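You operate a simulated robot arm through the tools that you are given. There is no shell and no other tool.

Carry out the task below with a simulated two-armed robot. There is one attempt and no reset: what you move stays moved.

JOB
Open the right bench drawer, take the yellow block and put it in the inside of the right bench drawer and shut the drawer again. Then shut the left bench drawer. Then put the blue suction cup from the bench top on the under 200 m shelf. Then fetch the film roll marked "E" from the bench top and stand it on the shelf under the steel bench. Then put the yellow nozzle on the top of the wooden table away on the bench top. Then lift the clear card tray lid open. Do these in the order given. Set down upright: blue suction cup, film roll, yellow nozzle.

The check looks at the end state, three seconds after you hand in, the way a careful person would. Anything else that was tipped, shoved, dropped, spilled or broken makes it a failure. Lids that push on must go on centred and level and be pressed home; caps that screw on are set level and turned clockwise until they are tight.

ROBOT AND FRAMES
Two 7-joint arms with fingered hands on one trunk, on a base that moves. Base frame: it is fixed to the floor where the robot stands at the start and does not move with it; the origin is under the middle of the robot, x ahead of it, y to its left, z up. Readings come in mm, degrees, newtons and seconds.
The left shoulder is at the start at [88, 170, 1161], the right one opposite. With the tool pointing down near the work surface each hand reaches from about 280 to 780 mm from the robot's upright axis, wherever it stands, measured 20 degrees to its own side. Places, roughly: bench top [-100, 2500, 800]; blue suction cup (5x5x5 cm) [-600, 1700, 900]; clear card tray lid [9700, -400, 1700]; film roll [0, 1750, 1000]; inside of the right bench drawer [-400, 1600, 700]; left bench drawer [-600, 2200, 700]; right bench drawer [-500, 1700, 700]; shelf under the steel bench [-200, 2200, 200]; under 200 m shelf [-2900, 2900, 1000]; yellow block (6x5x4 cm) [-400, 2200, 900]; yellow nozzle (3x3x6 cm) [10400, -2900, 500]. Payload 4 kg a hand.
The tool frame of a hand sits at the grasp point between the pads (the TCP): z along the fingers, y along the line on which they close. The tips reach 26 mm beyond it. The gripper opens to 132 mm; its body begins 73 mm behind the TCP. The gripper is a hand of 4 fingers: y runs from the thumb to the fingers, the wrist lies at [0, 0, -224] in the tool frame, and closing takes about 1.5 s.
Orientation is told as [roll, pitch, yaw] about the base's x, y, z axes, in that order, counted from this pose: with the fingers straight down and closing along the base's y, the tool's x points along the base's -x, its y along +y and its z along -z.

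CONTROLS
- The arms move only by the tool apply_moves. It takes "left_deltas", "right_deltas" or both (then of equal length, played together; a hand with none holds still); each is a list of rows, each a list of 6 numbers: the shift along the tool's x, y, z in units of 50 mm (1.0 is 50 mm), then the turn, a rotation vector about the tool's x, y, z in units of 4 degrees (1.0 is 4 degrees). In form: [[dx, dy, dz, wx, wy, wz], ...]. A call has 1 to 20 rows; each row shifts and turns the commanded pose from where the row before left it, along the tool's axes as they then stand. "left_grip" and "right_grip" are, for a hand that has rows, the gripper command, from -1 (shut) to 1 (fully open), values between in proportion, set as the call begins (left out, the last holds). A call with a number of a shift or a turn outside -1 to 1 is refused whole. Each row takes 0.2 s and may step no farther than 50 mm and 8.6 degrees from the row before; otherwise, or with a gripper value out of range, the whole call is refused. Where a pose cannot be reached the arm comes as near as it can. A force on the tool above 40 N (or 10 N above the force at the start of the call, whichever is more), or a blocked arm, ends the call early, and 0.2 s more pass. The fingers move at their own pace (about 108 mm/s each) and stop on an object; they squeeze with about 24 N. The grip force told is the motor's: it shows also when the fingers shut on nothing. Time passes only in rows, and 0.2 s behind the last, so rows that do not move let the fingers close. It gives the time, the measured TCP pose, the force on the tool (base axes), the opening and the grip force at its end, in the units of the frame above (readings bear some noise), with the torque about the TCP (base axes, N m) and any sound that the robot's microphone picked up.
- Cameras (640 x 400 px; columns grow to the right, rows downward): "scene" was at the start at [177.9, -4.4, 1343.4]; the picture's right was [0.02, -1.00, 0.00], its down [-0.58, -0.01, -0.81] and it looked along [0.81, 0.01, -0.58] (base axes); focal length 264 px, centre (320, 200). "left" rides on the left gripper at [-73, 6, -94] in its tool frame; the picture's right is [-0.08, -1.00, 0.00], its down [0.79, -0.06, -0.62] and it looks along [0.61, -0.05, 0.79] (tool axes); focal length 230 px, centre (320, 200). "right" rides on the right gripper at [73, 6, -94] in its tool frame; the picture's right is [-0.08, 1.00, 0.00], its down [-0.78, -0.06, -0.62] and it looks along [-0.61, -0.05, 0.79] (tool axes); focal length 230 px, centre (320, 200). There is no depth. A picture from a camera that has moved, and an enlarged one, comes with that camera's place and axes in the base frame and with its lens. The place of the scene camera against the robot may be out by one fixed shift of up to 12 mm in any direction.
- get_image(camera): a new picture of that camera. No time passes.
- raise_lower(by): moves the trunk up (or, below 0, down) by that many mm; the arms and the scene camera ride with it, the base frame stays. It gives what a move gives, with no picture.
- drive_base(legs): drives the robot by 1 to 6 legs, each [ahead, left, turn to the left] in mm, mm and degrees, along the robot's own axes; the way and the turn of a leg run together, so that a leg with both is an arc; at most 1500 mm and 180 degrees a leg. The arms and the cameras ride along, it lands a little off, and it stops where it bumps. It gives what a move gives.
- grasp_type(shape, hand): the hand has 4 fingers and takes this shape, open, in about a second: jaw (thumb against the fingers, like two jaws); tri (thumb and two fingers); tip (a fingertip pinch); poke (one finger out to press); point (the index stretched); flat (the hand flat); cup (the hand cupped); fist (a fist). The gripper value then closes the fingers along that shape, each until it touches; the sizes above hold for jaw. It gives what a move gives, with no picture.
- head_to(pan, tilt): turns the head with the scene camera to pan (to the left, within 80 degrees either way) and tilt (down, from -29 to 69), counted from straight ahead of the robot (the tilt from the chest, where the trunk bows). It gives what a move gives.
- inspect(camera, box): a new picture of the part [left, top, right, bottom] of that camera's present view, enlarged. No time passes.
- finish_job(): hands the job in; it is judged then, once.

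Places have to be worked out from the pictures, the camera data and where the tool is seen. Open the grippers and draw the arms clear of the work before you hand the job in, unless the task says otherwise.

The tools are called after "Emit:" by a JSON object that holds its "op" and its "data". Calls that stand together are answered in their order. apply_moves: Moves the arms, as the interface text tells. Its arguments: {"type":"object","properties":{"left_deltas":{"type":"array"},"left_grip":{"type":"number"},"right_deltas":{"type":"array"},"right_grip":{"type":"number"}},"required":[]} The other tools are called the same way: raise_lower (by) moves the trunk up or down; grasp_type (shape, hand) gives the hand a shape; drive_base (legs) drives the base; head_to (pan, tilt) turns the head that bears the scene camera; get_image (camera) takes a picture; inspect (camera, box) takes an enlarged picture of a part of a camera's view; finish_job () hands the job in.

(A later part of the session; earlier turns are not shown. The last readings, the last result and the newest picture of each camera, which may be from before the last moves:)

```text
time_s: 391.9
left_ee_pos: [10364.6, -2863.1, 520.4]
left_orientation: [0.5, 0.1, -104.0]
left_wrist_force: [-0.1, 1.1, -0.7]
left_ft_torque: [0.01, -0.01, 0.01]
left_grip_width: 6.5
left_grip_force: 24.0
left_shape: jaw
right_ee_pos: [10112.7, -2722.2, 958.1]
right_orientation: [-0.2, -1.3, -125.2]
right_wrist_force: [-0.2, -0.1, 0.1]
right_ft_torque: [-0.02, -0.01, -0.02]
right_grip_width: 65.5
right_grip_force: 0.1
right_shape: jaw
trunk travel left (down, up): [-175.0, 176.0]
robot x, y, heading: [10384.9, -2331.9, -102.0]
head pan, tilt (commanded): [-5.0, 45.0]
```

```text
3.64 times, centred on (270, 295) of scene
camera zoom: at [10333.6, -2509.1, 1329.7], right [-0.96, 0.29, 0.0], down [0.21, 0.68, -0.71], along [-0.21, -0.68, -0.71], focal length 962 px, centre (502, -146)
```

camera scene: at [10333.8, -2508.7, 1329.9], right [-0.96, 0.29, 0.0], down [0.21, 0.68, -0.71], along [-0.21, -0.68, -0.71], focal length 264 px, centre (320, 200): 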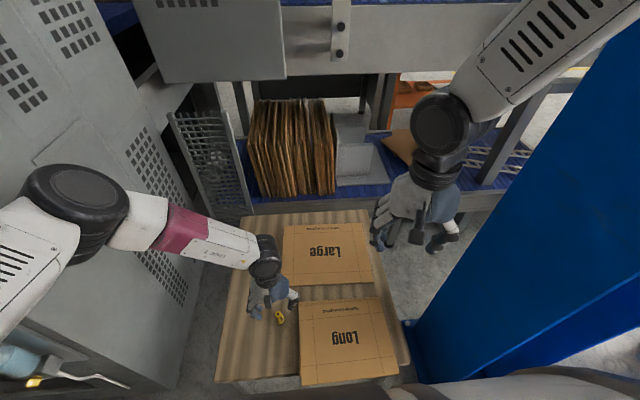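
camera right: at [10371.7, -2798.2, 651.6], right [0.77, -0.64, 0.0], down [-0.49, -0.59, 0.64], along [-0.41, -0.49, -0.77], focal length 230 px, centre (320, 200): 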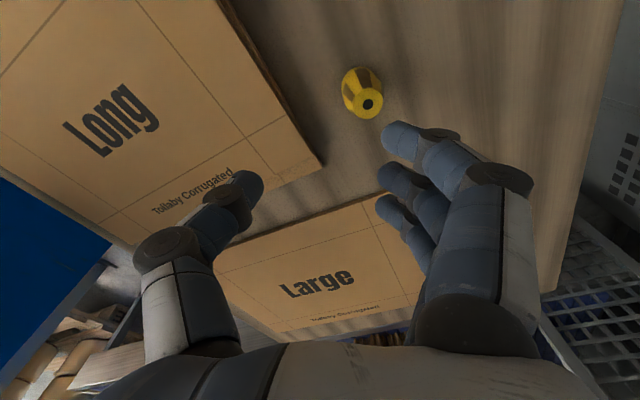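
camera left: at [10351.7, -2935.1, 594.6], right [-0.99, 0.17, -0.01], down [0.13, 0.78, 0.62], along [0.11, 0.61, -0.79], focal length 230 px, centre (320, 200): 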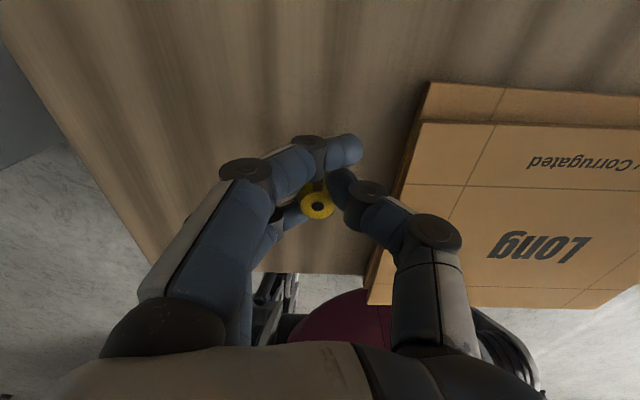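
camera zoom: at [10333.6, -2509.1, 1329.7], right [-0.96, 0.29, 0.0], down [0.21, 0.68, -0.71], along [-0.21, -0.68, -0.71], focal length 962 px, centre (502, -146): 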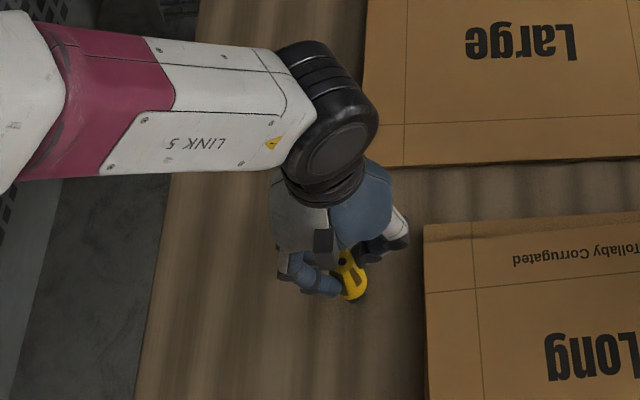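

The nozzle moved with the hand. I lift another 90 mm and check again.

Emit:
{"op": "apply_moves", "data": {"left_deltas": [[0, 0, -0.6, 0, 0, 0], [0, 0, -0.6, 0, 0, 0], [0, 0, -0.6, 0, 0, 0], [0, 0, 0, 0, 0, 0]], "left_grip": -1}}

Emit:
{"op": "inspect", "data": {"camera": "left", "box": [200, 80, 440, 280]}}

Emit:
{"op": "inspect", "data": {"camera": "scene", "box": [210, 220, 330, 350]}}

```text
time_s: 392.9
left_ee_pos: [10364.2, -2862.3, 607.8]
left_orientation: [0.6, 0.1, -103.8]
left_wrist_force: [0.2, -0.6, -0.2]
left_ft_torque: [0.05, -0.01, -0.01]
left_grip_width: 6.5
left_grip_force: 24.0
left_shape: jaw
right_ee_pos: [10112.1, -2722.1, 958.7]
right_orientation: [-0.2, -1.2, -125.1]
right_wrist_force: [0.3, 0.1, -0.3]
right_ft_torque: [0.03, 0.01, 0.02]
right_grip_width: 65.7
right_grip_force: 0.1
right_shape: jaw
trunk travel left (down, up): [-175.0, 176.0]
robot x, y, heading: [10382.5, -2336.0, -101.8]
head pan, tilt (commanded): [-5.0, 45.0]
```

```text
2.00 times, centred on (320, 180) of left
camera zoom: at [10351.4, -2935.2, 701.0], right [-0.99, 0.17, -0.01], down [0.12, 0.78, 0.62], along [0.11, 0.61, -0.79], focal length 460 px, centre (320, 240)
```

zoom: 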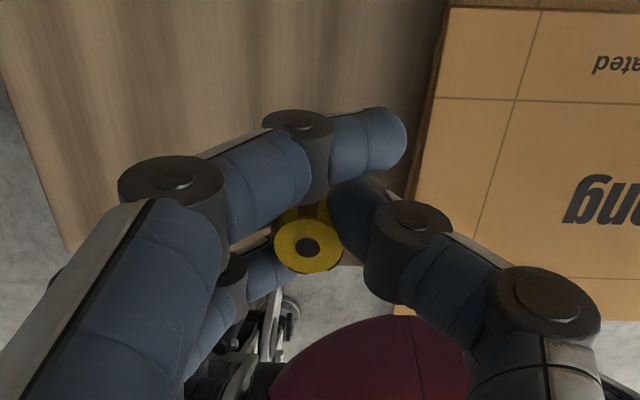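

```text
3.08 times, centred on (270, 285) of scene
camera zoom: at [10333.6, -2509.3, 1329.7], right [-0.96, 0.29, 0.0], down [0.21, 0.68, -0.71], along [-0.21, -0.68, -0.71], focal length 814 px, centre (474, -62)
```

zoom: 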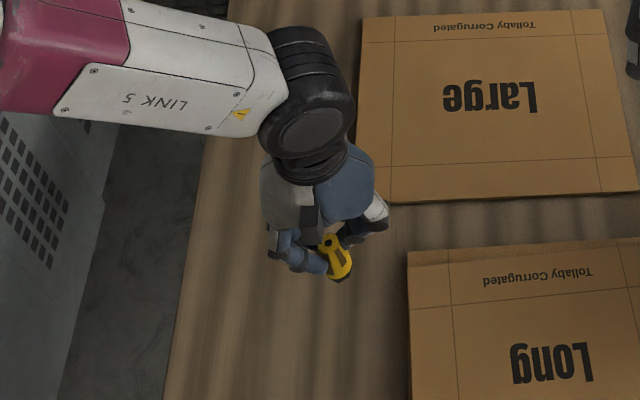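

The nozzle is held upright. I raise it to travel height, then back away from the table and turn for the way back.

Emit:
{"op": "apply_moves", "data": {"left_deltas": [[0, 0, -0.9, 0, 0, 0], [0, 0, -0.9, 0, 0, 0], [0, 0, -0.9, 0, 0, 0], [0, 0, -0.9, 0, 0, 0], [0, 0, -0.9, 0, 0, 0], [0, 0, -0.9, 0, 0, 0], [0.3, 0, -0.9, 0, 0, 0], [0.5, 0.3, -0.7, 0, 0, 0], [0, 0, 0, 0, 0, 0]], "left_grip": -1}}

Emit:
{"op": "drive_base", "data": {"legs": [[-750, 0, 0], [0, 0, -90]]}}

Emit:
{"op": "head_to", "data": {"pan": 0, "tilt": 10}}

Emit:
{"op": "get_image", "data": {"camera": "scene"}}

Emit:
{"op": "get_image", "data": {"camera": "left"}}

```text
time_s: 394.9
left_ee_pos: [10383.7, -2829.2, 958.4]
left_orientation: [0.5, 0.1, -103.9]
left_wrist_force: [0.3, 0.4, -2.0]
left_ft_torque: [0.0, 0.01, -0.03]
left_grip_width: 6.0
left_grip_force: 24.0
left_shape: jaw
right_ee_pos: [10111.9, -2723.3, 958.6]
right_orientation: [-0.2, -1.2, -125.0]
right_wrist_force: [0.6, -0.1, -1.0]
right_ft_torque: [0.0, 0.0, -0.02]
right_grip_width: 65.9
right_grip_force: 0.0
right_shape: jaw
trunk travel left (down, up): [-175.0, 176.0]
robot x, y, heading: [10381.8, -2332.4, -101.9]
head pan, tilt (commanded): [-5.0, 45.0]
```

```text
time_s: 398.6
left_ee_pos: [10524.2, -2146.0, 958.4]
left_orientation: [0.6, 0.1, -104.3]
left_wrist_force: [0.5, -0.3, -0.8]
left_ft_torque: [0.02, -0.01, 0.0]
left_grip_width: 6.2
left_grip_force: 24.3
left_shape: jaw
right_ee_pos: [10254.7, -2038.3, 957.7]
right_orientation: [-0.3, -1.2, -125.5]
right_wrist_force: [0.2, 0.6, -0.1]
right_ft_torque: [0.03, 0.02, -0.02]
right_grip_width: 65.6
right_grip_force: 0.1
right_shape: jaw
trunk travel left (down, up): [-175.0, 176.0]
robot x, y, heading: [10527.6, -1651.1, -102.0]
head pan, tilt (commanded): [-5.0, 45.0]
stopped in leg 1: the robot was blocked; the commanded pose is now the measured one
```

```text
time_s: 399.6
left_ee_pos: [10526.4, -2146.3, 959.2]
left_orientation: [0.5, 0.0, -104.2]
left_wrist_force: [-0.1, -1.0, -0.5]
left_ft_torque: [-0.02, 0.01, -0.02]
left_grip_width: 6.2
left_grip_force: 23.3
left_shape: jaw
right_ee_pos: [10256.1, -2038.9, 958.9]
right_orientation: [-0.2, -1.3, -125.5]
right_wrist_force: [-0.7, 0.0, 1.0]
right_ft_torque: [0.0, -0.01, 0.04]
right_grip_width: 65.6
right_grip_force: 0.1
right_shape: jaw
trunk travel left (down, up): [-175.0, 176.0]
robot x, y, heading: [10524.0, -1650.5, -102.3]
head pan, tilt (commanded): [0.0, 10.0]
```

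```text
taken
camera scene: at [10481.6, -1839.8, 1384.7], right [-0.98, 0.21, 0.0], down [0.04, 0.17, -0.98], along [-0.21, -0.96, -0.17], focal length 264 px, centre (320, 200)
```

scene: 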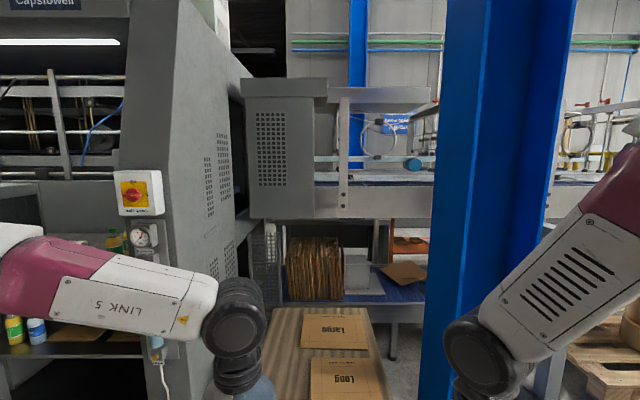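

```text
taken
camera left: at [10513.4, -2218.7, 1052.4], right [-0.99, 0.17, -0.01], down [0.13, 0.78, 0.62], along [0.11, 0.61, -0.79], focal length 230 px, centre (320, 200)
```

left: 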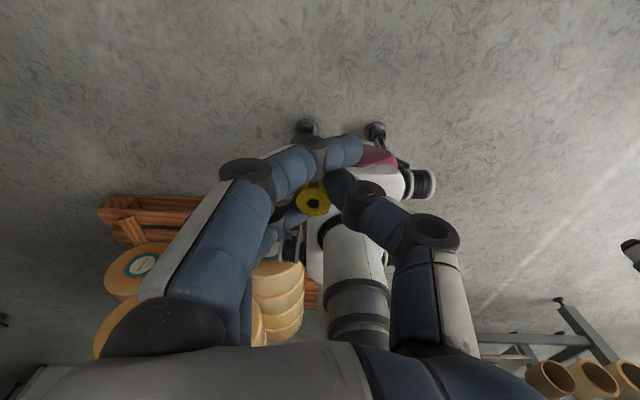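

Backing up I bumped the pallet behind me. I move ahead 180 mm, turn, and check that pallet.

Emit:
{"op": "drive_base", "data": {"legs": [[180, 0, 0], [0, 0, -90]]}}

Emit:
{"op": "head_to", "data": {"pan": -75, "tilt": 30}}

Emit:
{"op": "get_image", "data": {"camera": "scene"}}

Emit:
{"op": "head_to", "data": {"pan": 0, "tilt": 15}}

Emit:
{"op": "get_image", "data": {"camera": "scene"}}

```text
time_s: 404.9
left_ee_pos: [9992.6, -1833.7, 959.3]
left_orientation: [0.5, 0.2, 166.5]
left_wrist_force: [0.3, -0.1, -0.5]
left_ft_torque: [-0.05, 0.04, 0.02]
left_grip_width: 6.3
left_grip_force: 24.0
left_shape: jaw
right_ee_pos: [10095.8, -1561.3, 959.2]
right_orientation: [-0.1, -1.3, 145.4]
right_wrist_force: [-0.5, -0.6, 0.8]
right_ft_torque: [0.01, 0.02, 0.0]
right_grip_width: 65.4
right_grip_force: 0.2
right_shape: jaw
trunk travel left (down, up): [-175.0, 176.0]
robot x, y, heading: [10485.4, -1822.3, 168.7]
head pan, tilt (commanded): [0.0, 10.0]
```

```text
time_s: 406.4
left_ee_pos: [9991.3, -1834.7, 958.8]
left_orientation: [0.5, 0.2, 166.6]
left_wrist_force: [-0.3, 0.0, -1.3]
left_ft_torque: [-0.02, 0.02, 0.0]
left_grip_width: 6.2
left_grip_force: 24.1
left_shape: jaw
right_ee_pos: [10095.2, -1563.1, 959.1]
right_orientation: [-0.1, -1.3, 145.5]
right_wrist_force: [-0.3, -0.2, 0.3]
right_ft_torque: [-0.03, -0.02, -0.01]
right_grip_width: 65.8
right_grip_force: 0.0
right_shape: jaw
trunk travel left (down, up): [-175.0, 176.0]
robot x, y, heading: [10489.8, -1823.3, 168.7]
head pan, tilt (commanded): [-75.0, 30.0]
```

```text
taken
camera scene: at [10385.1, -1723.4, 1352.4], right [1.0, 0.06, 0.0], down [0.03, -0.5, -0.87], along [-0.05, 0.86, -0.5], focal length 264 px, centre (320, 200)
```

scene: 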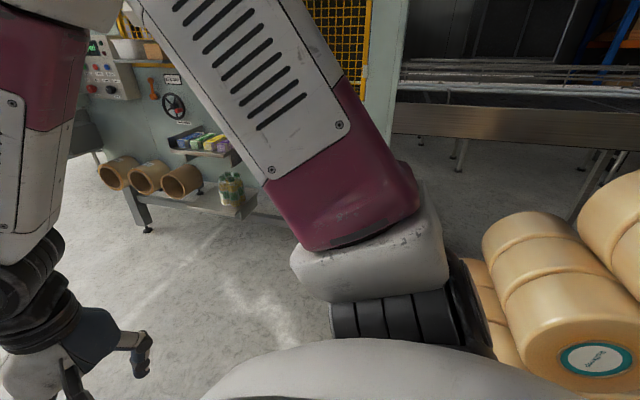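

```text
time_s: 407.9
left_ee_pos: [9991.7, -1833.1, 958.5]
left_orientation: [0.5, 0.1, 166.6]
left_wrist_force: [-0.6, -0.2, -1.1]
left_ft_torque: [0.04, 0.01, 0.0]
left_grip_width: 6.2
left_grip_force: 24.2
left_shape: jaw
right_ee_pos: [10095.7, -1562.9, 959.3]
right_orientation: [0.0, -1.3, 145.4]
right_wrist_force: [0.5, 0.6, 0.4]
right_ft_torque: [0.0, 0.02, -0.02]
right_grip_width: 65.6
right_grip_force: 0.1
right_shape: jaw
trunk travel left (down, up): [-175.0, 176.0]
robot x, y, heading: [10486.8, -1825.6, 168.4]
head pan, tilt (commanded): [0.0, 15.0]
```

```text
taken
camera scene: at [10299.1, -1794.9, 1376.6], right [0.2, 0.98, 0.0], down [0.25, -0.05, -0.97], along [-0.95, 0.19, -0.26], focal length 264 px, centre (320, 200)
```

scene: 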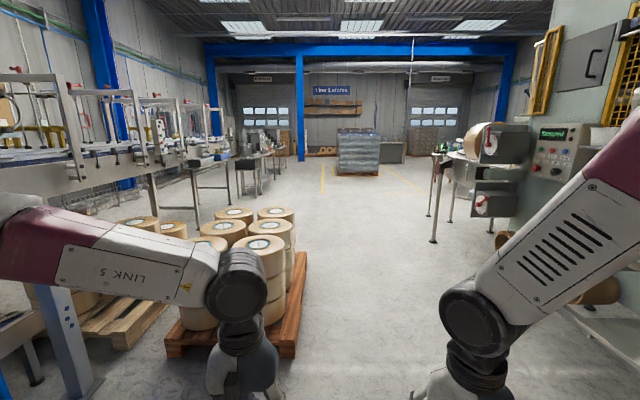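

The rolls on that pallet are untouched. I drive back along the aisle, passing right of the drum pallet.

Emit:
{"op": "drive_base", "data": {"legs": [[700, 0, 0], [0, -520, 0], [1450, 0, 0], [1450, 0, 0], [1400, 300, 0], [1400, 300, 0]]}}

Emit:
{"op": "get_image", "data": {"camera": "scene"}}

Emit:
{"op": "get_image", "data": {"camera": "left"}}

```text
time_s: 443.4
left_ee_pos: [3730.2, -693.1, 960.0]
left_orientation: [0.4, 0.1, 167.3]
left_wrist_force: [-0.5, 0.3, -1.7]
left_ft_torque: [-0.02, 0.03, 0.04]
left_grip_width: 6.3
left_grip_force: 23.4
left_shape: jaw
right_ee_pos: [3830.4, -419.8, 959.4]
right_orientation: [-0.2, -1.3, 146.2]
right_wrist_force: [-0.1, 0.6, -0.4]
right_ft_torque: [0.0, -0.03, -0.02]
right_grip_width: 65.6
right_grip_force: 0.1
right_shape: jaw
trunk travel left (down, up): [-175.0, 176.0]
robot x, y, heading: [4228.3, -678.9, 168.9]
head pan, tilt (commanded): [0.0, 15.0]
```

```text
taken
camera scene: at [4037.3, -650.2, 1376.6], right [0.19, 0.98, 0.0], down [0.25, -0.05, -0.97], along [-0.95, 0.18, -0.26], focal length 264 px, centre (320, 200)
```

scene: 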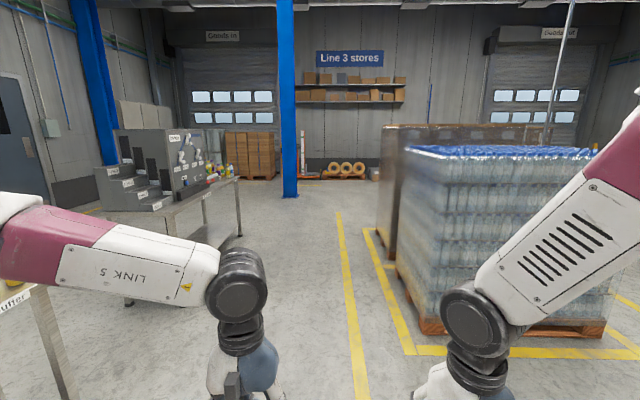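

```text
taken
camera left: at [3659.1, -682.0, 1052.3], right [0.14, 0.99, -0.01], down [0.78, -0.11, 0.62], along [0.61, -0.1, -0.79], focal length 230 px, centre (320, 200)
```

left: 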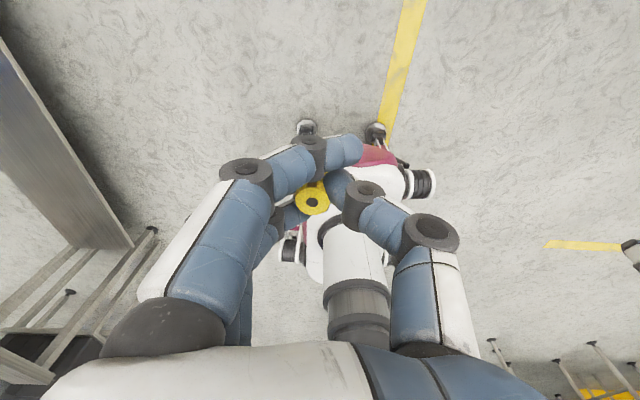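

The nozzle is still held. I continue along the aisle back to the bench area.

Emit:
{"op": "drive_base", "data": {"legs": [[1450, 0, 0], [1450, 0, 0], [1450, -330, 0], [1480, 0, 0], [100, 0, 0], [0, 0, 180]]}}

Emit:
{"op": "head_to", "data": {"pan": 30, "tilt": 20}}

Emit:
{"op": "get_image", "data": {"camera": "scene"}}

Emit:
{"op": "get_image", "data": {"camera": "left"}}

```text
time_s: 479.3
left_ee_pos: [-1029.0, 745.3, 959.0]
left_orientation: [0.6, 0.1, -9.4]
left_wrist_force: [0.0, -0.4, -0.9]
left_ft_torque: [-0.01, -0.01, -0.01]
left_grip_width: 4.0
left_grip_force: 24.2
left_shape: jaw
right_ee_pos: [-1113.1, 467.9, 958.2]
right_orientation: [-0.3, -1.3, -30.6]
right_wrist_force: [-0.2, 0.4, 0.8]
right_ft_torque: [0.0, 0.0, 0.01]
right_grip_width: 65.7
right_grip_force: 0.2
right_shape: jaw
trunk travel left (down, up): [-175.0, 176.0]
robot x, y, heading: [-1524.6, 704.8, -7.4]
head pan, tilt (commanded): [0.0, 15.0]
```

```text
time_s: 480.3
left_ee_pos: [-1029.2, 745.3, 960.3]
left_orientation: [0.6, 0.1, -9.4]
left_wrist_force: [1.3, 0.3, -1.1]
left_ft_torque: [-0.01, -0.01, 0.03]
left_grip_width: 3.8
left_grip_force: 23.8
left_shape: jaw
right_ee_pos: [-1113.9, 466.2, 959.9]
right_orientation: [-0.2, -1.2, -30.5]
right_wrist_force: [0.0, -0.5, -0.2]
right_ft_torque: [-0.02, 0.0, 0.01]
right_grip_width: 65.6
right_grip_force: 0.0
right_shape: jaw
trunk travel left (down, up): [-175.0, 176.0]
robot x, y, heading: [-1523.9, 703.9, -7.4]
head pan, tilt (commanded): [30.0, 20.0]
```

```text
taken
camera scene: at [-1347.3, 720.2, 1368.5], right [0.38, -0.92, 0.0], down [-0.32, -0.13, -0.94], along [0.87, 0.36, -0.34], focal length 264 px, centre (320, 200)
```

scene: 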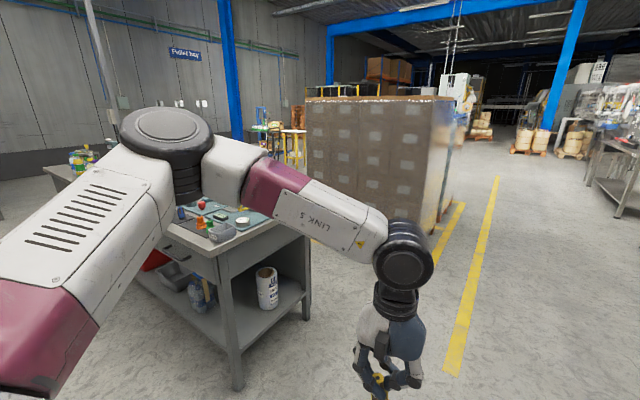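

```text
taken
camera left: at [-955.9, 737.4, 1052.3], right [-0.09, -1.0, -0.01], down [-0.78, 0.06, 0.62], along [-0.61, 0.06, -0.79], focal length 230 px, centre (320, 200)
```

left: 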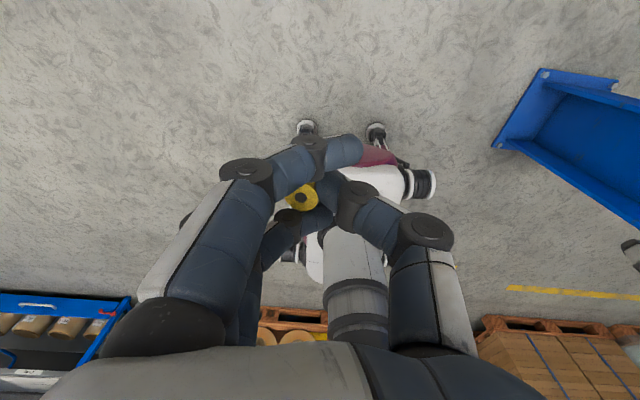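

The grip reading changed a little; I inspect how the nozzle sits in the hand.

Emit:
{"op": "inspect", "data": {"camera": "left", "box": [200, 100, 440, 280]}}

Emit:
{"op": "inspect", "data": {"camera": "scene", "box": [330, 300, 450, 400]}}

```text
2.22 times, centred on (320, 190) of left
camera zoom: at [-955.9, 737.4, 1052.3], right [-0.09, -1.0, -0.01], down [-0.78, 0.06, 0.62], along [-0.61, 0.06, -0.79], focal length 511 px, centre (320, 222)
```

zoom: 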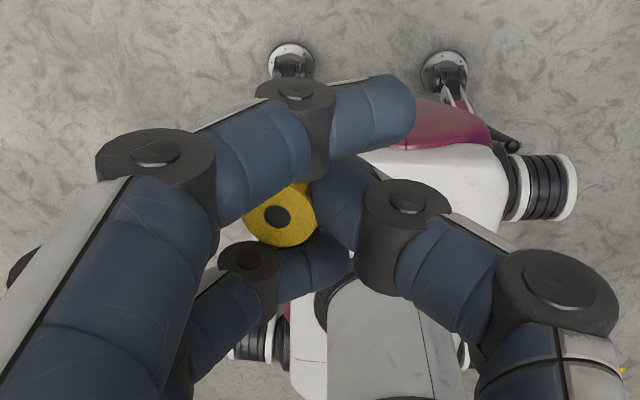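

```text
4.00 times, centred on (390, 350) of scene
camera zoom: at [-1347.3, 720.2, 1368.5], right [0.38, -0.92, 0.0], down [-0.32, -0.13, -0.94], along [0.87, 0.36, -0.34], focal length 1058 px, centre (40, -400)
```

zoom: 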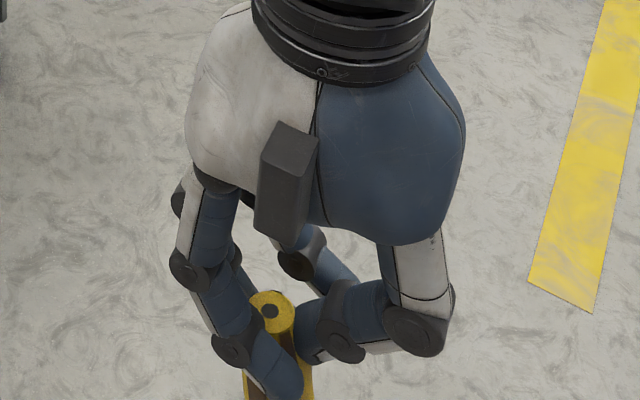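

The nozzle is still held upright, slightly lower in the hand. I drive left to the bench front.

Emit:
{"op": "drive_base", "data": {"legs": [[0, 0, -4.6], [0, 1150, 0]]}}

Emit:
{"op": "head_to", "data": {"pan": 0, "tilt": 38}}

Emit:
{"op": "get_image", "data": {"camera": "scene"}}

Emit:
{"op": "get_image", "data": {"camera": "left"}}

```text
time_s: 491.0
left_ee_pos: [-789.9, 1820.3, 959.5]
left_orientation: [0.5, 0.1, -13.9]
left_wrist_force: [-0.5, 0.2, -1.4]
left_ft_torque: [0.0, -0.01, -0.01]
left_grip_width: 3.8
left_grip_force: 23.8
left_shape: jaw
right_ee_pos: [-896.3, 1548.3, 958.3]
right_orientation: [-0.2, -1.3, -35.0]
right_wrist_force: [0.4, -0.8, 0.0]
right_ft_torque: [0.01, -0.01, 0.03]
right_grip_width: 65.3
right_grip_force: 0.2
right_shape: jaw
trunk travel left (down, up): [-175.0, 176.0]
robot x, y, heading: [-1285.0, 1816.5, -12.1]
head pan, tilt (commanded): [30.0, 20.0]
```

```text
time_s: 492.0
left_ee_pos: [-791.0, 1820.8, 959.4]
left_orientation: [0.6, 0.2, -13.9]
left_wrist_force: [-0.1, 0.8, 0.2]
left_ft_torque: [-0.01, 0.02, 0.03]
left_grip_width: 4.0
left_grip_force: 23.9
left_shape: jaw
right_ee_pos: [-897.0, 1548.6, 959.5]
right_orientation: [-0.2, -1.2, -35.1]
right_wrist_force: [-1.0, 0.6, 0.2]
right_ft_torque: [-0.03, -0.01, -0.02]
right_grip_width: 65.4
right_grip_force: 0.0
right_shape: jaw
trunk travel left (down, up): [-175.0, 176.0]
robot x, y, heading: [-1286.6, 1819.3, -12.0]
head pan, tilt (commanded): [0.0, 38.0]
```

```text
taken
camera scene: at [-1112.9, 1772.9, 1340.1], right [-0.21, -0.98, 0.0], down [-0.6, 0.13, -0.79], along [0.77, -0.16, -0.62], focal length 264 px, centre (320, 200)
```

scene: 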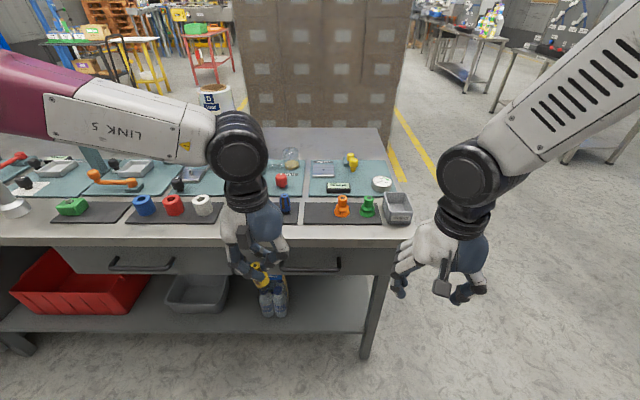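

```text
taken
camera left: at [-717.6, 1806.0, 1052.3], right [-0.16, -0.99, -0.01], down [-0.78, 0.12, 0.62], along [-0.61, 0.11, -0.79], focal length 230 px, centre (320, 200)
```

left: 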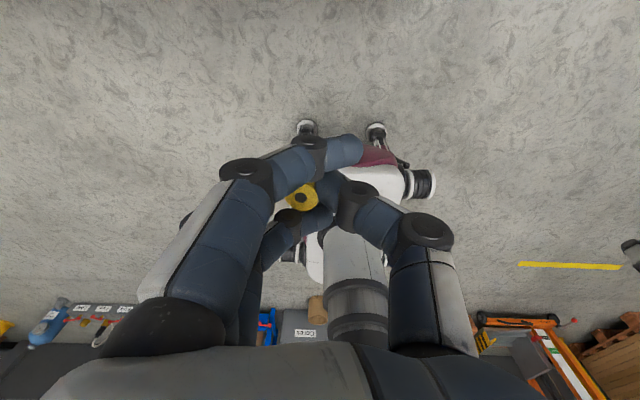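

I move the left hand to the left so I can see the free slot between the red and blue nozzles.

Emit:
{"op": "apply_moves", "data": {"left_deltas": [[0, 0.7, -0.4, 0, 0, 0], [0, 0.7, -0.4, 0, 0, 0], [0, 0.8, 0, 0, 0, 0], [0, 0.8, 0, 0, 0, 0]], "left_grip": -1}}

Emit:
{"op": "inspect", "data": {"camera": "scene", "box": [200, 150, 360, 260]}}

Emit:
{"op": "get_image", "data": {"camera": "left"}}

```text
time_s: 493.0
left_ee_pos: [-755.3, 1965.3, 1000.7]
left_orientation: [0.6, 0.1, -14.0]
left_wrist_force: [0.1, 1.3, 0.4]
left_ft_torque: [0.01, -0.01, 0.01]
left_grip_width: 3.6
left_grip_force: 24.3
left_shape: jaw
right_ee_pos: [-895.8, 1548.9, 959.5]
right_orientation: [-0.2, -1.4, -35.0]
right_wrist_force: [1.4, 0.6, 0.3]
right_ft_torque: [0.02, -0.03, 0.0]
right_grip_width: 65.9
right_grip_force: 0.0
right_shape: jaw
trunk travel left (down, up): [-175.0, 176.0]
robot x, y, heading: [-1285.1, 1818.7, -11.9]
head pan, tilt (commanded): [0.0, 38.0]
```

```text
3.64 times, centred on (280, 205) of scene
camera zoom: at [-1113.1, 1773.6, 1340.1], right [-0.21, -0.98, 0.0], down [-0.6, 0.13, -0.79], along [0.77, -0.16, -0.62], focal length 962 px, centre (466, 182)
```

zoom: 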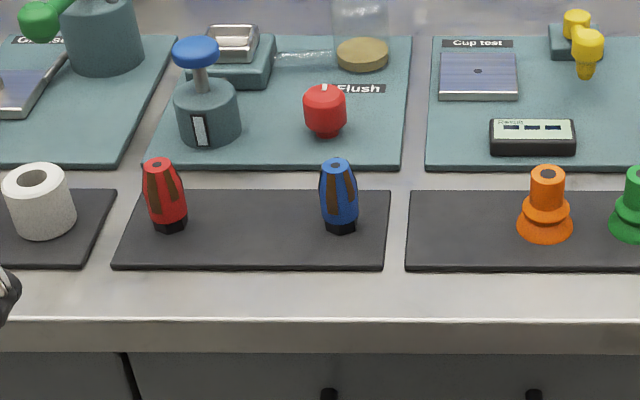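

```text
taken
camera left: at [-682.0, 1951.8, 1093.1], right [-0.17, -0.99, -0.01], down [-0.78, 0.12, 0.62], along [-0.61, 0.11, -0.79], focal length 230 px, centre (320, 200)
```

left: 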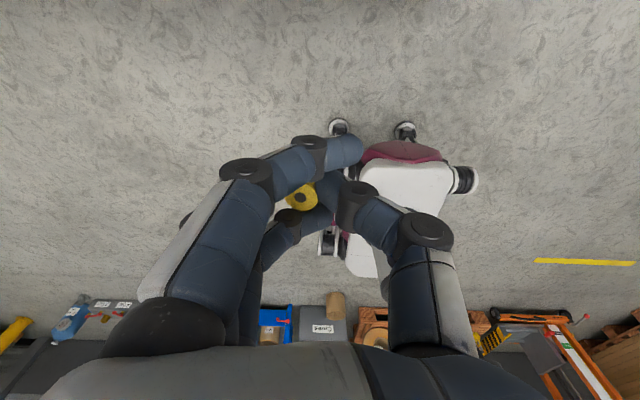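

The free slot between the red and blue nozzles is at about (-527, 1822). I drive 130 mm closer and turn the hand 90° so it opens front-to-back.

Emit:
{"op": "drive_base", "data": {"legs": [[130, 0, 0]]}}

Emit:
{"op": "apply_moves", "data": {"left_deltas": [[0, 0, 0, 0, 0, 1], [0, 0, 0, 0, 0, 1], [0, 0, 0, 0, 0, 1], [0, 0, 0, 0, 0, 1], [0, 0, 0, 0, 0, 1], [0, 0, 0, 0, 0, 1], [0, 0, 0, 0, 0, 1], [0, 0, 0, 0, 0, 1], [0, 0, 0, 0, 0, 1], [0, 0, 0, 0, 0, 1], [0, 0, 0, 0, 0, 1], [0, 0, 0, 0, 0, 1], [0, 0, 0, 0, 0, 1], [0, 0, 0, 0, 0, 1], [0, 0, 0, 0, 0, 1], [0, 0, 0, 0, 0, 1], [0, 0, 0, 0, 0, 1], [0, 0, 0, 0, 0, 1], [0, 0, 0, 0, 0, 1], [0, 0, 0, 0, 0, 1]], "left_grip": -1}}

Emit:
{"op": "apply_moves", "data": {"left_deltas": [[0, 0, 0, 0, 0, 1], [0, 0, 0, 0, 0, 1], [0, 0, 0, 0, 0, 0]], "left_grip": -1}}

Emit:
{"op": "get_image", "data": {"camera": "scene"}}

Emit:
{"op": "get_image", "data": {"camera": "left"}}

```text
time_s: 494.3
left_ee_pos: [-626.7, 1936.5, 999.2]
left_orientation: [0.6, 0.0, -13.8]
left_wrist_force: [0.3, -0.6, -0.5]
left_ft_torque: [0.01, 0.02, -0.02]
left_grip_width: 4.0
left_grip_force: 24.0
left_shape: jaw
right_ee_pos: [-768.2, 1521.6, 958.9]
right_orientation: [-0.2, -1.3, -35.0]
right_wrist_force: [0.1, -0.3, 0.2]
right_ft_torque: [-0.03, 0.02, -0.02]
right_grip_width: 65.7
right_grip_force: 0.0
right_shape: jaw
trunk travel left (down, up): [-175.0, 176.0]
robot x, y, heading: [-1157.6, 1786.6, -12.0]
head pan, tilt (commanded): [0.0, 38.0]
```

```text
time_s: 498.5
left_ee_pos: [-627.1, 1937.2, 1000.9]
left_orientation: [0.2, 0.6, -94.0]
left_wrist_force: [0.9, 0.3, -1.0]
left_ft_torque: [0.0, 0.02, 0.01]
left_grip_width: 3.6
left_grip_force: 24.2
left_shape: jaw
right_ee_pos: [-768.4, 1521.2, 960.1]
right_orientation: [-0.1, -1.3, -35.0]
right_wrist_force: [-0.1, -0.4, 1.1]
right_ft_torque: [0.0, 0.0, -0.01]
right_grip_width: 65.6
right_grip_force: 0.1
right_shape: jaw
trunk travel left (down, up): [-175.0, 176.0]
robot x, y, heading: [-1160.5, 1788.4, -12.2]
head pan, tilt (commanded): [0.0, 38.0]
```

```text
time_s: 499.3
left_ee_pos: [-627.7, 1937.3, 999.9]
left_orientation: [0.0, 0.5, -102.0]
left_wrist_force: [-0.4, 0.1, -0.2]
left_ft_torque: [0.0, 0.0, -0.02]
left_grip_width: 3.8
left_grip_force: 23.9
left_shape: jaw
right_ee_pos: [-768.7, 1521.0, 959.1]
right_orientation: [-0.1, -1.2, -35.0]
right_wrist_force: [-0.6, -0.9, 0.3]
right_ft_torque: [-0.02, 0.01, 0.01]
right_grip_width: 65.6
right_grip_force: 0.0
right_shape: jaw
trunk travel left (down, up): [-175.0, 176.0]
robot x, y, heading: [-1152.9, 1790.0, -12.2]
head pan, tilt (commanded): [0.0, 38.0]
```

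```text
taken
camera scene: at [-985.1, 1745.7, 1340.1], right [-0.21, -0.98, 0.0], down [-0.6, 0.13, -0.79], along [0.77, -0.16, -0.62], focal length 264 px, centre (320, 200)
```

scene: 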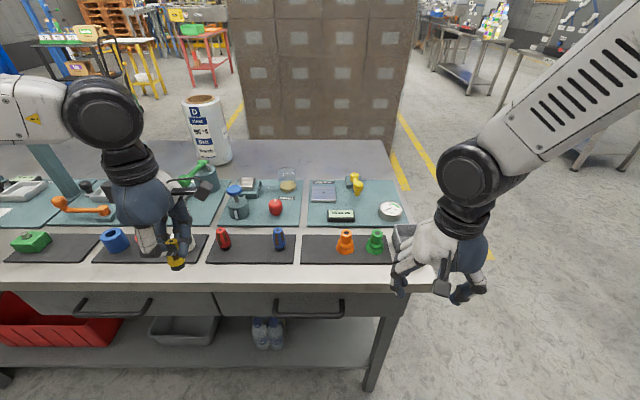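

```text
taken
camera left: at [-635.9, 1862.7, 1092.8], right [-0.99, 0.13, 0.0], down [0.1, 0.78, 0.62], along [0.08, 0.62, -0.78], focal length 230 px, centre (320, 200)
```

left: 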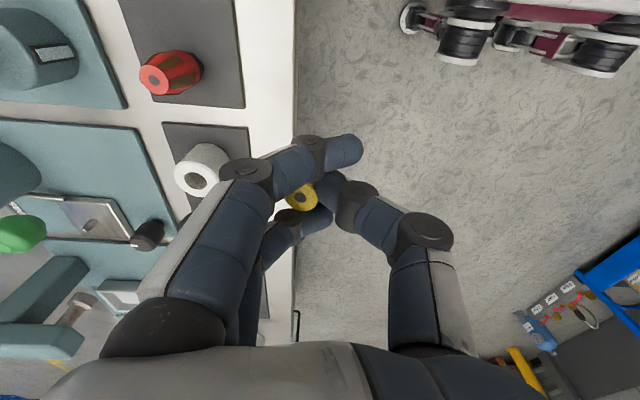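

I enlarge to see the nozzle's tilt and how far it extends below the fingers.

Emit:
{"op": "inspect", "data": {"camera": "scene", "box": [120, 180, 240, 290]}}

Emit:
{"op": "inspect", "data": {"camera": "left", "box": [220, 100, 420, 280]}}

```text
3.64 times, centred on (180, 235) of scene
camera zoom: at [-985.1, 1745.7, 1340.1], right [-0.21, -0.98, 0.0], down [-0.6, 0.13, -0.79], along [0.77, -0.16, -0.62], focal length 962 px, centre (829, 73)
```

zoom: 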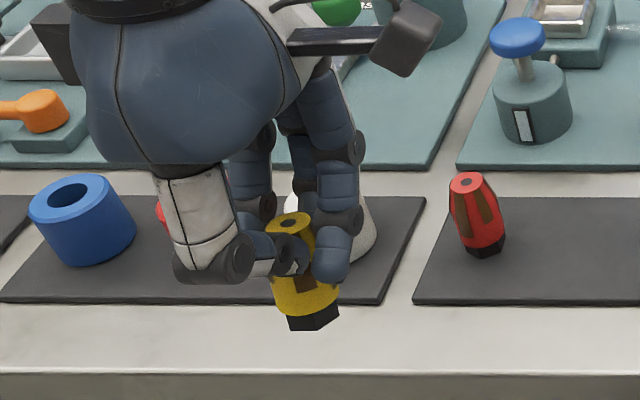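

```text
2.22 times, centred on (320, 190) of left
camera zoom: at [-635.9, 1862.7, 1092.8], right [-0.99, 0.13, 0.0], down [0.1, 0.78, 0.62], along [0.08, 0.62, -0.78], focal length 511 px, centre (320, 222)
```

zoom: 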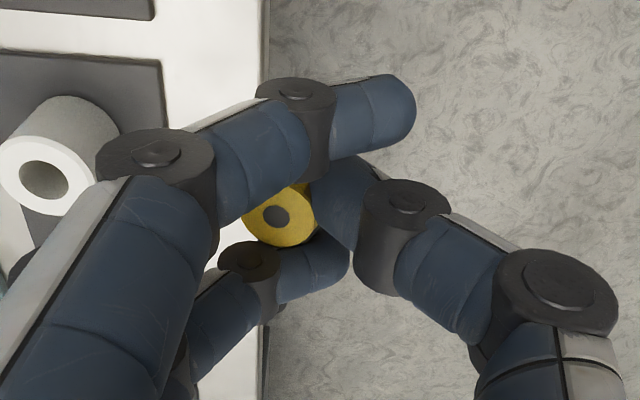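

The nozzle leans about 8° (top away and to the right). I rotate the hand slightly to make it upright and check again.

Emit:
{"op": "apply_moves", "data": {"left_deltas": [[0, 0, 0, -0.65, -0.65, 0], [0, 0, 0, -0.65, -0.65, 0], [0, 0, 0, -0.6, -0.65, 0], [0, 0, 0, 0, 0, 0]], "left_grip": -1}}

Emit:
{"op": "inspect", "data": {"camera": "scene", "box": [120, 180, 240, 290]}}

```text
time_s: 500.3
left_ee_pos: [-627.4, 1935.8, 1001.0]
left_orientation: [7.5, -7.3, -102.4]
left_wrist_force: [0.4, -0.2, 0.0]
left_ft_torque: [0.0, 0.02, 0.02]
left_grip_width: 3.9
left_grip_force: 23.6
left_shape: jaw
right_ee_pos: [-768.8, 1520.9, 958.9]
right_orientation: [-0.2, -1.3, -34.9]
right_wrist_force: [-0.3, -0.1, -0.6]
right_ft_torque: [-0.03, 0.03, 0.01]
right_grip_width: 65.7
right_grip_force: 0.1
right_shape: jaw
trunk travel left (down, up): [-175.0, 176.0]
robot x, y, heading: [-1158.7, 1790.7, -12.0]
head pan, tilt (commanded): [0.0, 38.0]
```

```text
3.64 times, centred on (180, 235) of scene
camera zoom: at [-985.0, 1745.5, 1340.0], right [-0.21, -0.98, 0.0], down [-0.6, 0.13, -0.79], along [0.77, -0.16, -0.62], focal length 962 px, centre (829, 73)
```

zoom: 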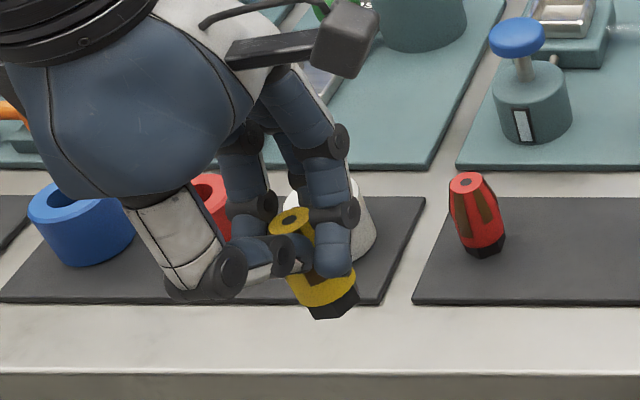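

The nozzle is upright now. I move it over the slot: 113 mm forward, 93 mm right, keeping the height.

Emit:
{"op": "apply_moves", "data": {"left_deltas": [[-0.4675, 0.5675, 0.139, 0, 0, 0], [-0.4675, 0.5675, 0.139, 0, 0, 0], [-0.4675, 0.5675, 0.139, 0, 0, 0], [-0.4675, 0.5675, 0.139, 0, 0, 0], [0, 0, 0, 0, 0, 0]], "left_grip": -1}}

Emit:
{"op": "inspect", "data": {"camera": "scene", "box": [180, 160, 320, 280]}}

Emit:
{"op": "get_image", "data": {"camera": "left"}}

```text
time_s: 501.5
left_ee_pos: [-535.9, 1817.7, 1000.6]
left_orientation: [7.6, -7.4, -102.4]
left_wrist_force: [0.2, 0.4, -0.9]
left_ft_torque: [0.03, -0.02, 0.0]
left_grip_width: 3.9
left_grip_force: 24.1
left_shape: jaw
right_ee_pos: [-769.7, 1521.8, 958.4]
right_orientation: [-0.1, -1.4, -35.1]
right_wrist_force: [-0.1, 0.4, -0.2]
right_ft_torque: [0.02, 0.02, -0.02]
right_grip_width: 65.2
right_grip_force: 0.0
right_shape: jaw
trunk travel left (down, up): [-175.0, 176.0]
robot x, y, heading: [-1158.8, 1789.9, -12.0]
head pan, tilt (commanded): [0.0, 38.0]
```

```text
3.33 times, centred on (250, 220) of scene
camera zoom: at [-985.5, 1746.2, 1340.2], right [-0.21, -0.98, 0.0], down [-0.6, 0.13, -0.79], along [0.77, -0.16, -0.62], focal length 882 px, centre (553, 133)
```

zoom: 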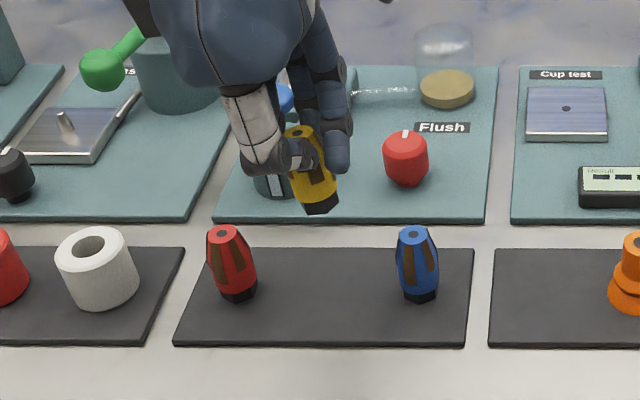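

```text
taken
camera left: at [-553.5, 1759.0, 1102.0], right [-0.99, 0.12, -0.12], down [0.04, 0.87, 0.5], along [0.17, 0.49, -0.86], focal length 230 px, centre (320, 200)
```

left: 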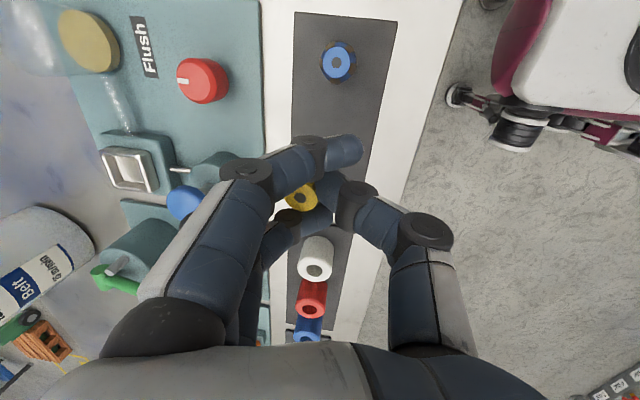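

The nozzle is above the slot, about 6 mm too far right. I correct and lower 72 mm.

Emit:
{"op": "apply_moves", "data": {"left_deltas": [[0.185, -0.064, 0.47, 0, 0, 0], [0.065, -0.064, 0.48, 0, 0, 0], [0.065, -0.064, 0.48, 0, 0, 0], [0, 0, 0, 0, 0, 0]], "left_grip": -1}}

Emit:
{"op": "inspect", "data": {"camera": "scene", "box": [180, 160, 320, 280]}}

```text
time_s: 502.5
left_ee_pos: [-533.7, 1827.5, 926.5]
left_orientation: [7.6, -7.4, -102.4]
left_wrist_force: [0.6, 0.0, -0.5]
left_ft_torque: [-0.01, 0.01, 0.02]
left_grip_width: 3.9
left_grip_force: 24.0
left_shape: jaw
right_ee_pos: [-768.8, 1522.3, 958.8]
right_orientation: [-0.2, -1.3, -35.1]
right_wrist_force: [0.0, -0.9, -0.4]
right_ft_torque: [-0.02, 0.01, -0.03]
right_grip_width: 65.8
right_grip_force: 0.1
right_shape: jaw
trunk travel left (down, up): [-175.0, 176.0]
robot x, y, heading: [-1157.7, 1789.6, -11.9]
head pan, tilt (commanded): [0.0, 38.0]
```

```text
3.33 times, centred on (250, 220) of scene
camera zoom: at [-985.4, 1745.6, 1340.2], right [-0.21, -0.98, 0.0], down [-0.6, 0.13, -0.79], along [0.77, -0.16, -0.62], focal length 882 px, centre (553, 133)
```

zoom: 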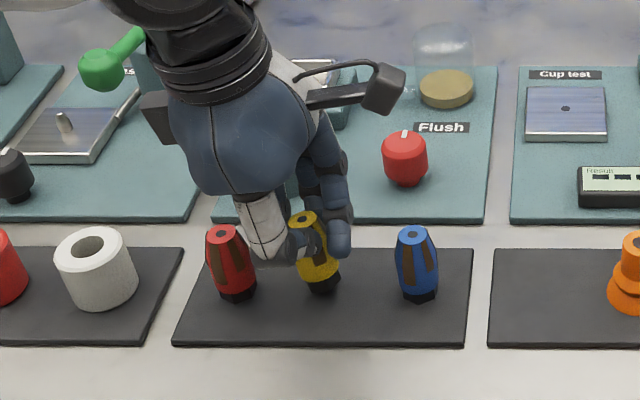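

The nozzle is about 14 mm above the mat in the middle of the slot. I lower in small steps until contact.

Emit:
{"op": "apply_moves", "data": {"left_deltas": [[0.014, -0.013, 0.1, 0, 0, 0], [0.014, -0.013, 0.1, 0, 0, 0], [0, 0, 0, 0, 0, 0]], "left_grip": -1}}

Emit:
{"op": "apply_moves", "data": {"left_deltas": [[0.007, -0.007, 0.05, 0, 0, 0], [0, 0, 0, 0, 0, 0]], "left_grip": -1}}

Emit:
{"op": "inspect", "data": {"camera": "scene", "box": [180, 160, 320, 280]}}

```text
time_s: 503.3
left_ee_pos: [-534.0, 1825.3, 917.9]
left_orientation: [7.8, -7.3, -102.5]
left_wrist_force: [-0.4, -2.5, 13.1]
left_ft_torque: [-0.12, -0.19, -0.09]
left_grip_width: 4.4
left_grip_force: 24.2
left_shape: jaw
right_ee_pos: [-769.6, 1520.3, 959.9]
right_orientation: [-0.2, -1.4, -35.1]
right_wrist_force: [0.0, -0.1, 0.0]
right_ft_torque: [-0.03, -0.02, -0.02]
right_grip_width: 65.4
right_grip_force: 0.1
right_shape: jaw
trunk travel left (down, up): [-175.0, 176.0]
robot x, y, heading: [-1157.7, 1783.8, -12.1]
head pan, tilt (commanded): [0.0, 38.0]
```

```text
time_s: 503.9
left_ee_pos: [-534.7, 1825.6, 915.8]
left_orientation: [8.0, -7.4, -102.6]
left_wrist_force: [-3.0, -4.9, 27.9]
left_ft_torque: [-0.27, -0.41, -0.06]
left_grip_width: 6.0
left_grip_force: 23.9
left_shape: jaw
right_ee_pos: [-770.4, 1522.2, 959.8]
right_orientation: [-0.1, -1.5, -35.1]
right_wrist_force: [-1.0, -0.3, 0.0]
right_ft_torque: [0.01, 0.02, 0.0]
right_grip_width: 65.6
right_grip_force: 0.1
right_shape: jaw
trunk travel left (down, up): [-175.0, 176.0]
robot x, y, heading: [-1157.4, 1786.4, -12.1]
head pan, tilt (commanded): [0.0, 38.0]
```

```text
3.33 times, centred on (250, 220) of scene
camera zoom: at [-988.4, 1745.0, 1340.8], right [-0.21, -0.98, 0.0], down [-0.6, 0.13, -0.79], along [0.77, -0.16, -0.61], focal length 882 px, centre (553, 133)
```

zoom: 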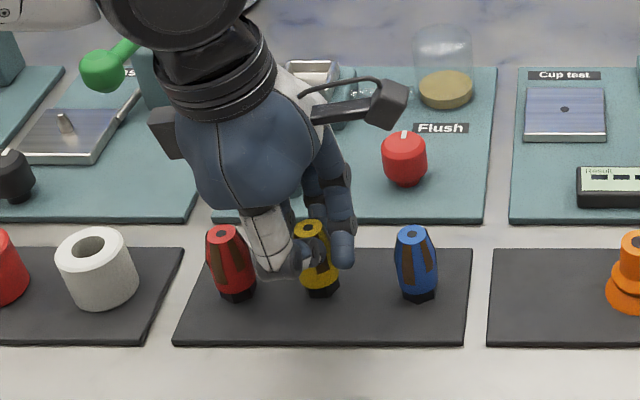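

The nozzle rests on the mat. I ease up 2.5 mm to unload and then open the hand.

Emit:
{"op": "apply_moves", "data": {"left_deltas": [[-0.006, 0.006, -0.045, 0, 0, 0], [0, 0, 0, 0, 0, 0]], "left_grip": -1}}

Emit:
{"op": "apply_moves", "data": {"left_deltas": [[0, 0, 0, 0, 0, 0], [0, 0, 0, 0, 0, 0], [0, 0, 0, 0, 0, 0]], "left_grip": -0.3}}

Emit:
{"op": "inspect", "data": {"camera": "scene", "box": [180, 160, 320, 280]}}

Emit:
{"op": "get_image", "data": {"camera": "left"}}

```text
time_s: 504.5
left_ee_pos: [-533.7, 1825.3, 917.4]
left_orientation: [7.8, -7.3, -102.5]
left_wrist_force: [-2.1, -5.9, 23.0]
left_ft_torque: [-0.27, -0.41, -0.09]
left_grip_width: 5.8
left_grip_force: 23.6
left_shape: jaw
right_ee_pos: [-769.4, 1521.4, 958.8]
right_orientation: [-0.1, -1.5, -35.0]
right_wrist_force: [-0.7, -0.5, -0.2]
right_ft_torque: [-0.02, 0.02, 0.0]
right_grip_width: 65.6
right_grip_force: 0.0
right_shape: jaw
trunk travel left (down, up): [-175.0, 176.0]
robot x, y, heading: [-1156.1, 1788.3, -12.1]
head pan, tilt (commanded): [0.0, 38.0]
```

```text
time_s: 505.3
left_ee_pos: [-533.2, 1827.9, 913.1]
left_orientation: [7.4, -7.2, -102.4]
left_wrist_force: [-0.6, -0.7, 2.6]
left_ft_torque: [-0.06, -0.09, 0.0]
left_grip_width: 46.0
left_grip_force: 0.1
left_shape: jaw
right_ee_pos: [-768.1, 1521.8, 958.9]
right_orientation: [-0.2, -1.3, -34.9]
right_wrist_force: [0.0, 0.0, -0.4]
right_ft_torque: [0.03, 0.02, -0.01]
right_grip_width: 65.7
right_grip_force: 0.1
right_shape: jaw
trunk travel left (down, up): [-175.0, 176.0]
robot x, y, heading: [-1158.3, 1785.6, -11.9]
head pan, tilt (commanded): [0.0, 38.0]
```

```text
3.33 times, centred on (250, 220) of scene
camera zoom: at [-985.2, 1745.7, 1339.8], right [-0.21, -0.98, 0.0], down [-0.6, 0.13, -0.79], along [0.77, -0.16, -0.62], focal length 882 px, centre (553, 133)
```

zoom: 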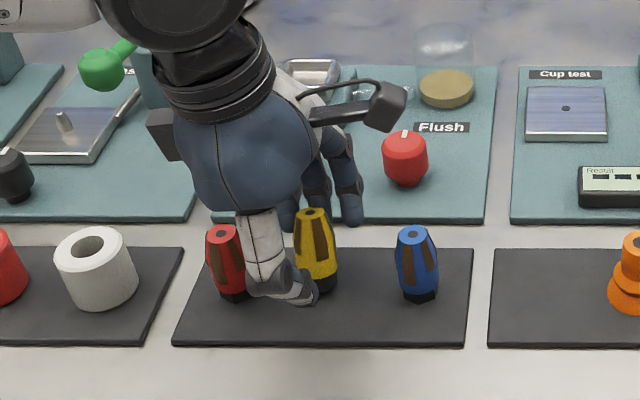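

```text
taken
camera left: at [-551.5, 1768.6, 1015.2], right [-0.99, 0.12, -0.12], down [0.05, 0.86, 0.5], along [0.16, 0.49, -0.86], focal length 230 px, centre (320, 200)
```

left: 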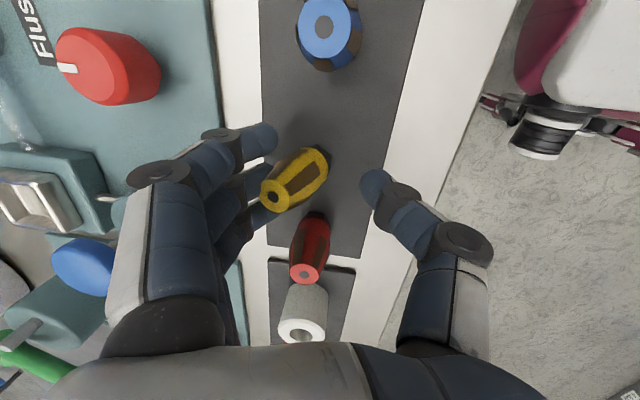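

The nozzle now leans slightly against the far fingers. I nudge the hand 6 mm towards me so the fingers push it upright, and look.

Emit:
{"op": "apply_moves", "data": {"left_deltas": [[0, -0.06, -0.008, 0, 0, 0], [0, -0.06, -0.008, 0, 0, 0], [0, 0, 0, 0, 0, 0]], "left_grip": -0.3}}

Emit:
{"op": "inspect", "data": {"camera": "left", "box": [200, 80, 440, 300]}}

Emit:
{"op": "inspect", "data": {"camera": "scene", "box": [200, 200, 310, 280]}}

```text
time_s: 506.1
left_ee_pos: [-539.8, 1828.6, 916.5]
left_orientation: [7.6, -7.3, -102.4]
left_wrist_force: [-0.4, 0.5, 0.7]
left_ft_torque: [-0.02, -0.04, 0.0]
left_grip_width: 45.8
left_grip_force: 0.1
left_shape: jaw
right_ee_pos: [-768.9, 1521.7, 957.9]
right_orientation: [-0.2, -1.3, -35.0]
right_wrist_force: [-0.2, -0.4, 0.4]
right_ft_torque: [-0.02, 0.01, -0.01]
right_grip_width: 65.6
right_grip_force: 0.1
right_shape: jaw
trunk travel left (down, up): [-175.0, 176.0]
robot x, y, heading: [-1157.9, 1788.1, -11.5]
head pan, tilt (commanded): [0.0, 38.0]
```

```text
1.82 times, centred on (320, 190) of left
camera zoom: at [-557.2, 1769.1, 1017.1], right [-0.99, 0.12, -0.12], down [0.05, 0.87, 0.5], along [0.17, 0.49, -0.86], focal length 418 px, centre (320, 218)
```

zoom: 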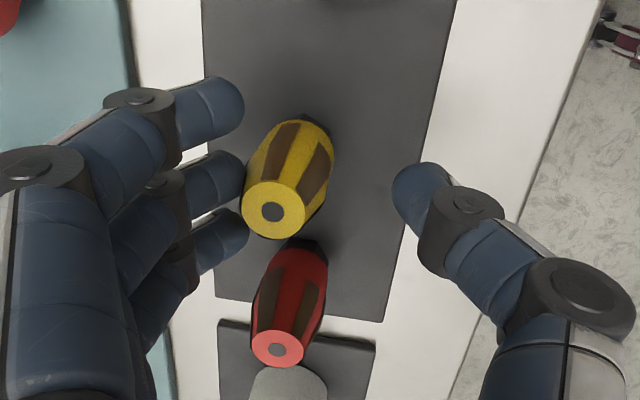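

```text
5.00 times, centred on (255, 240) of scene
camera zoom: at [-985.1, 1745.7, 1340.0], right [-0.21, -0.98, 0.0], down [-0.6, 0.13, -0.79], along [0.77, -0.16, -0.62], focal length 1322 px, centre (645, 0)
```

zoom: 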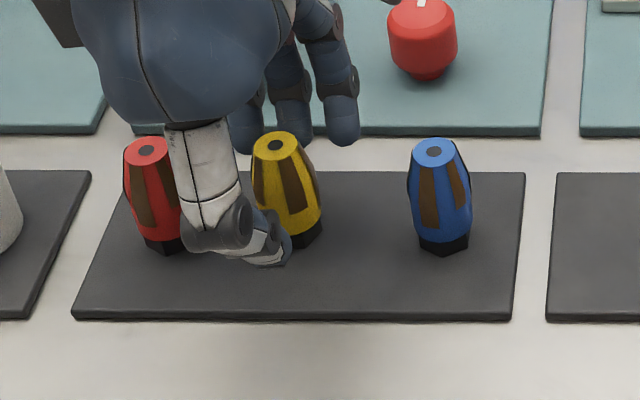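

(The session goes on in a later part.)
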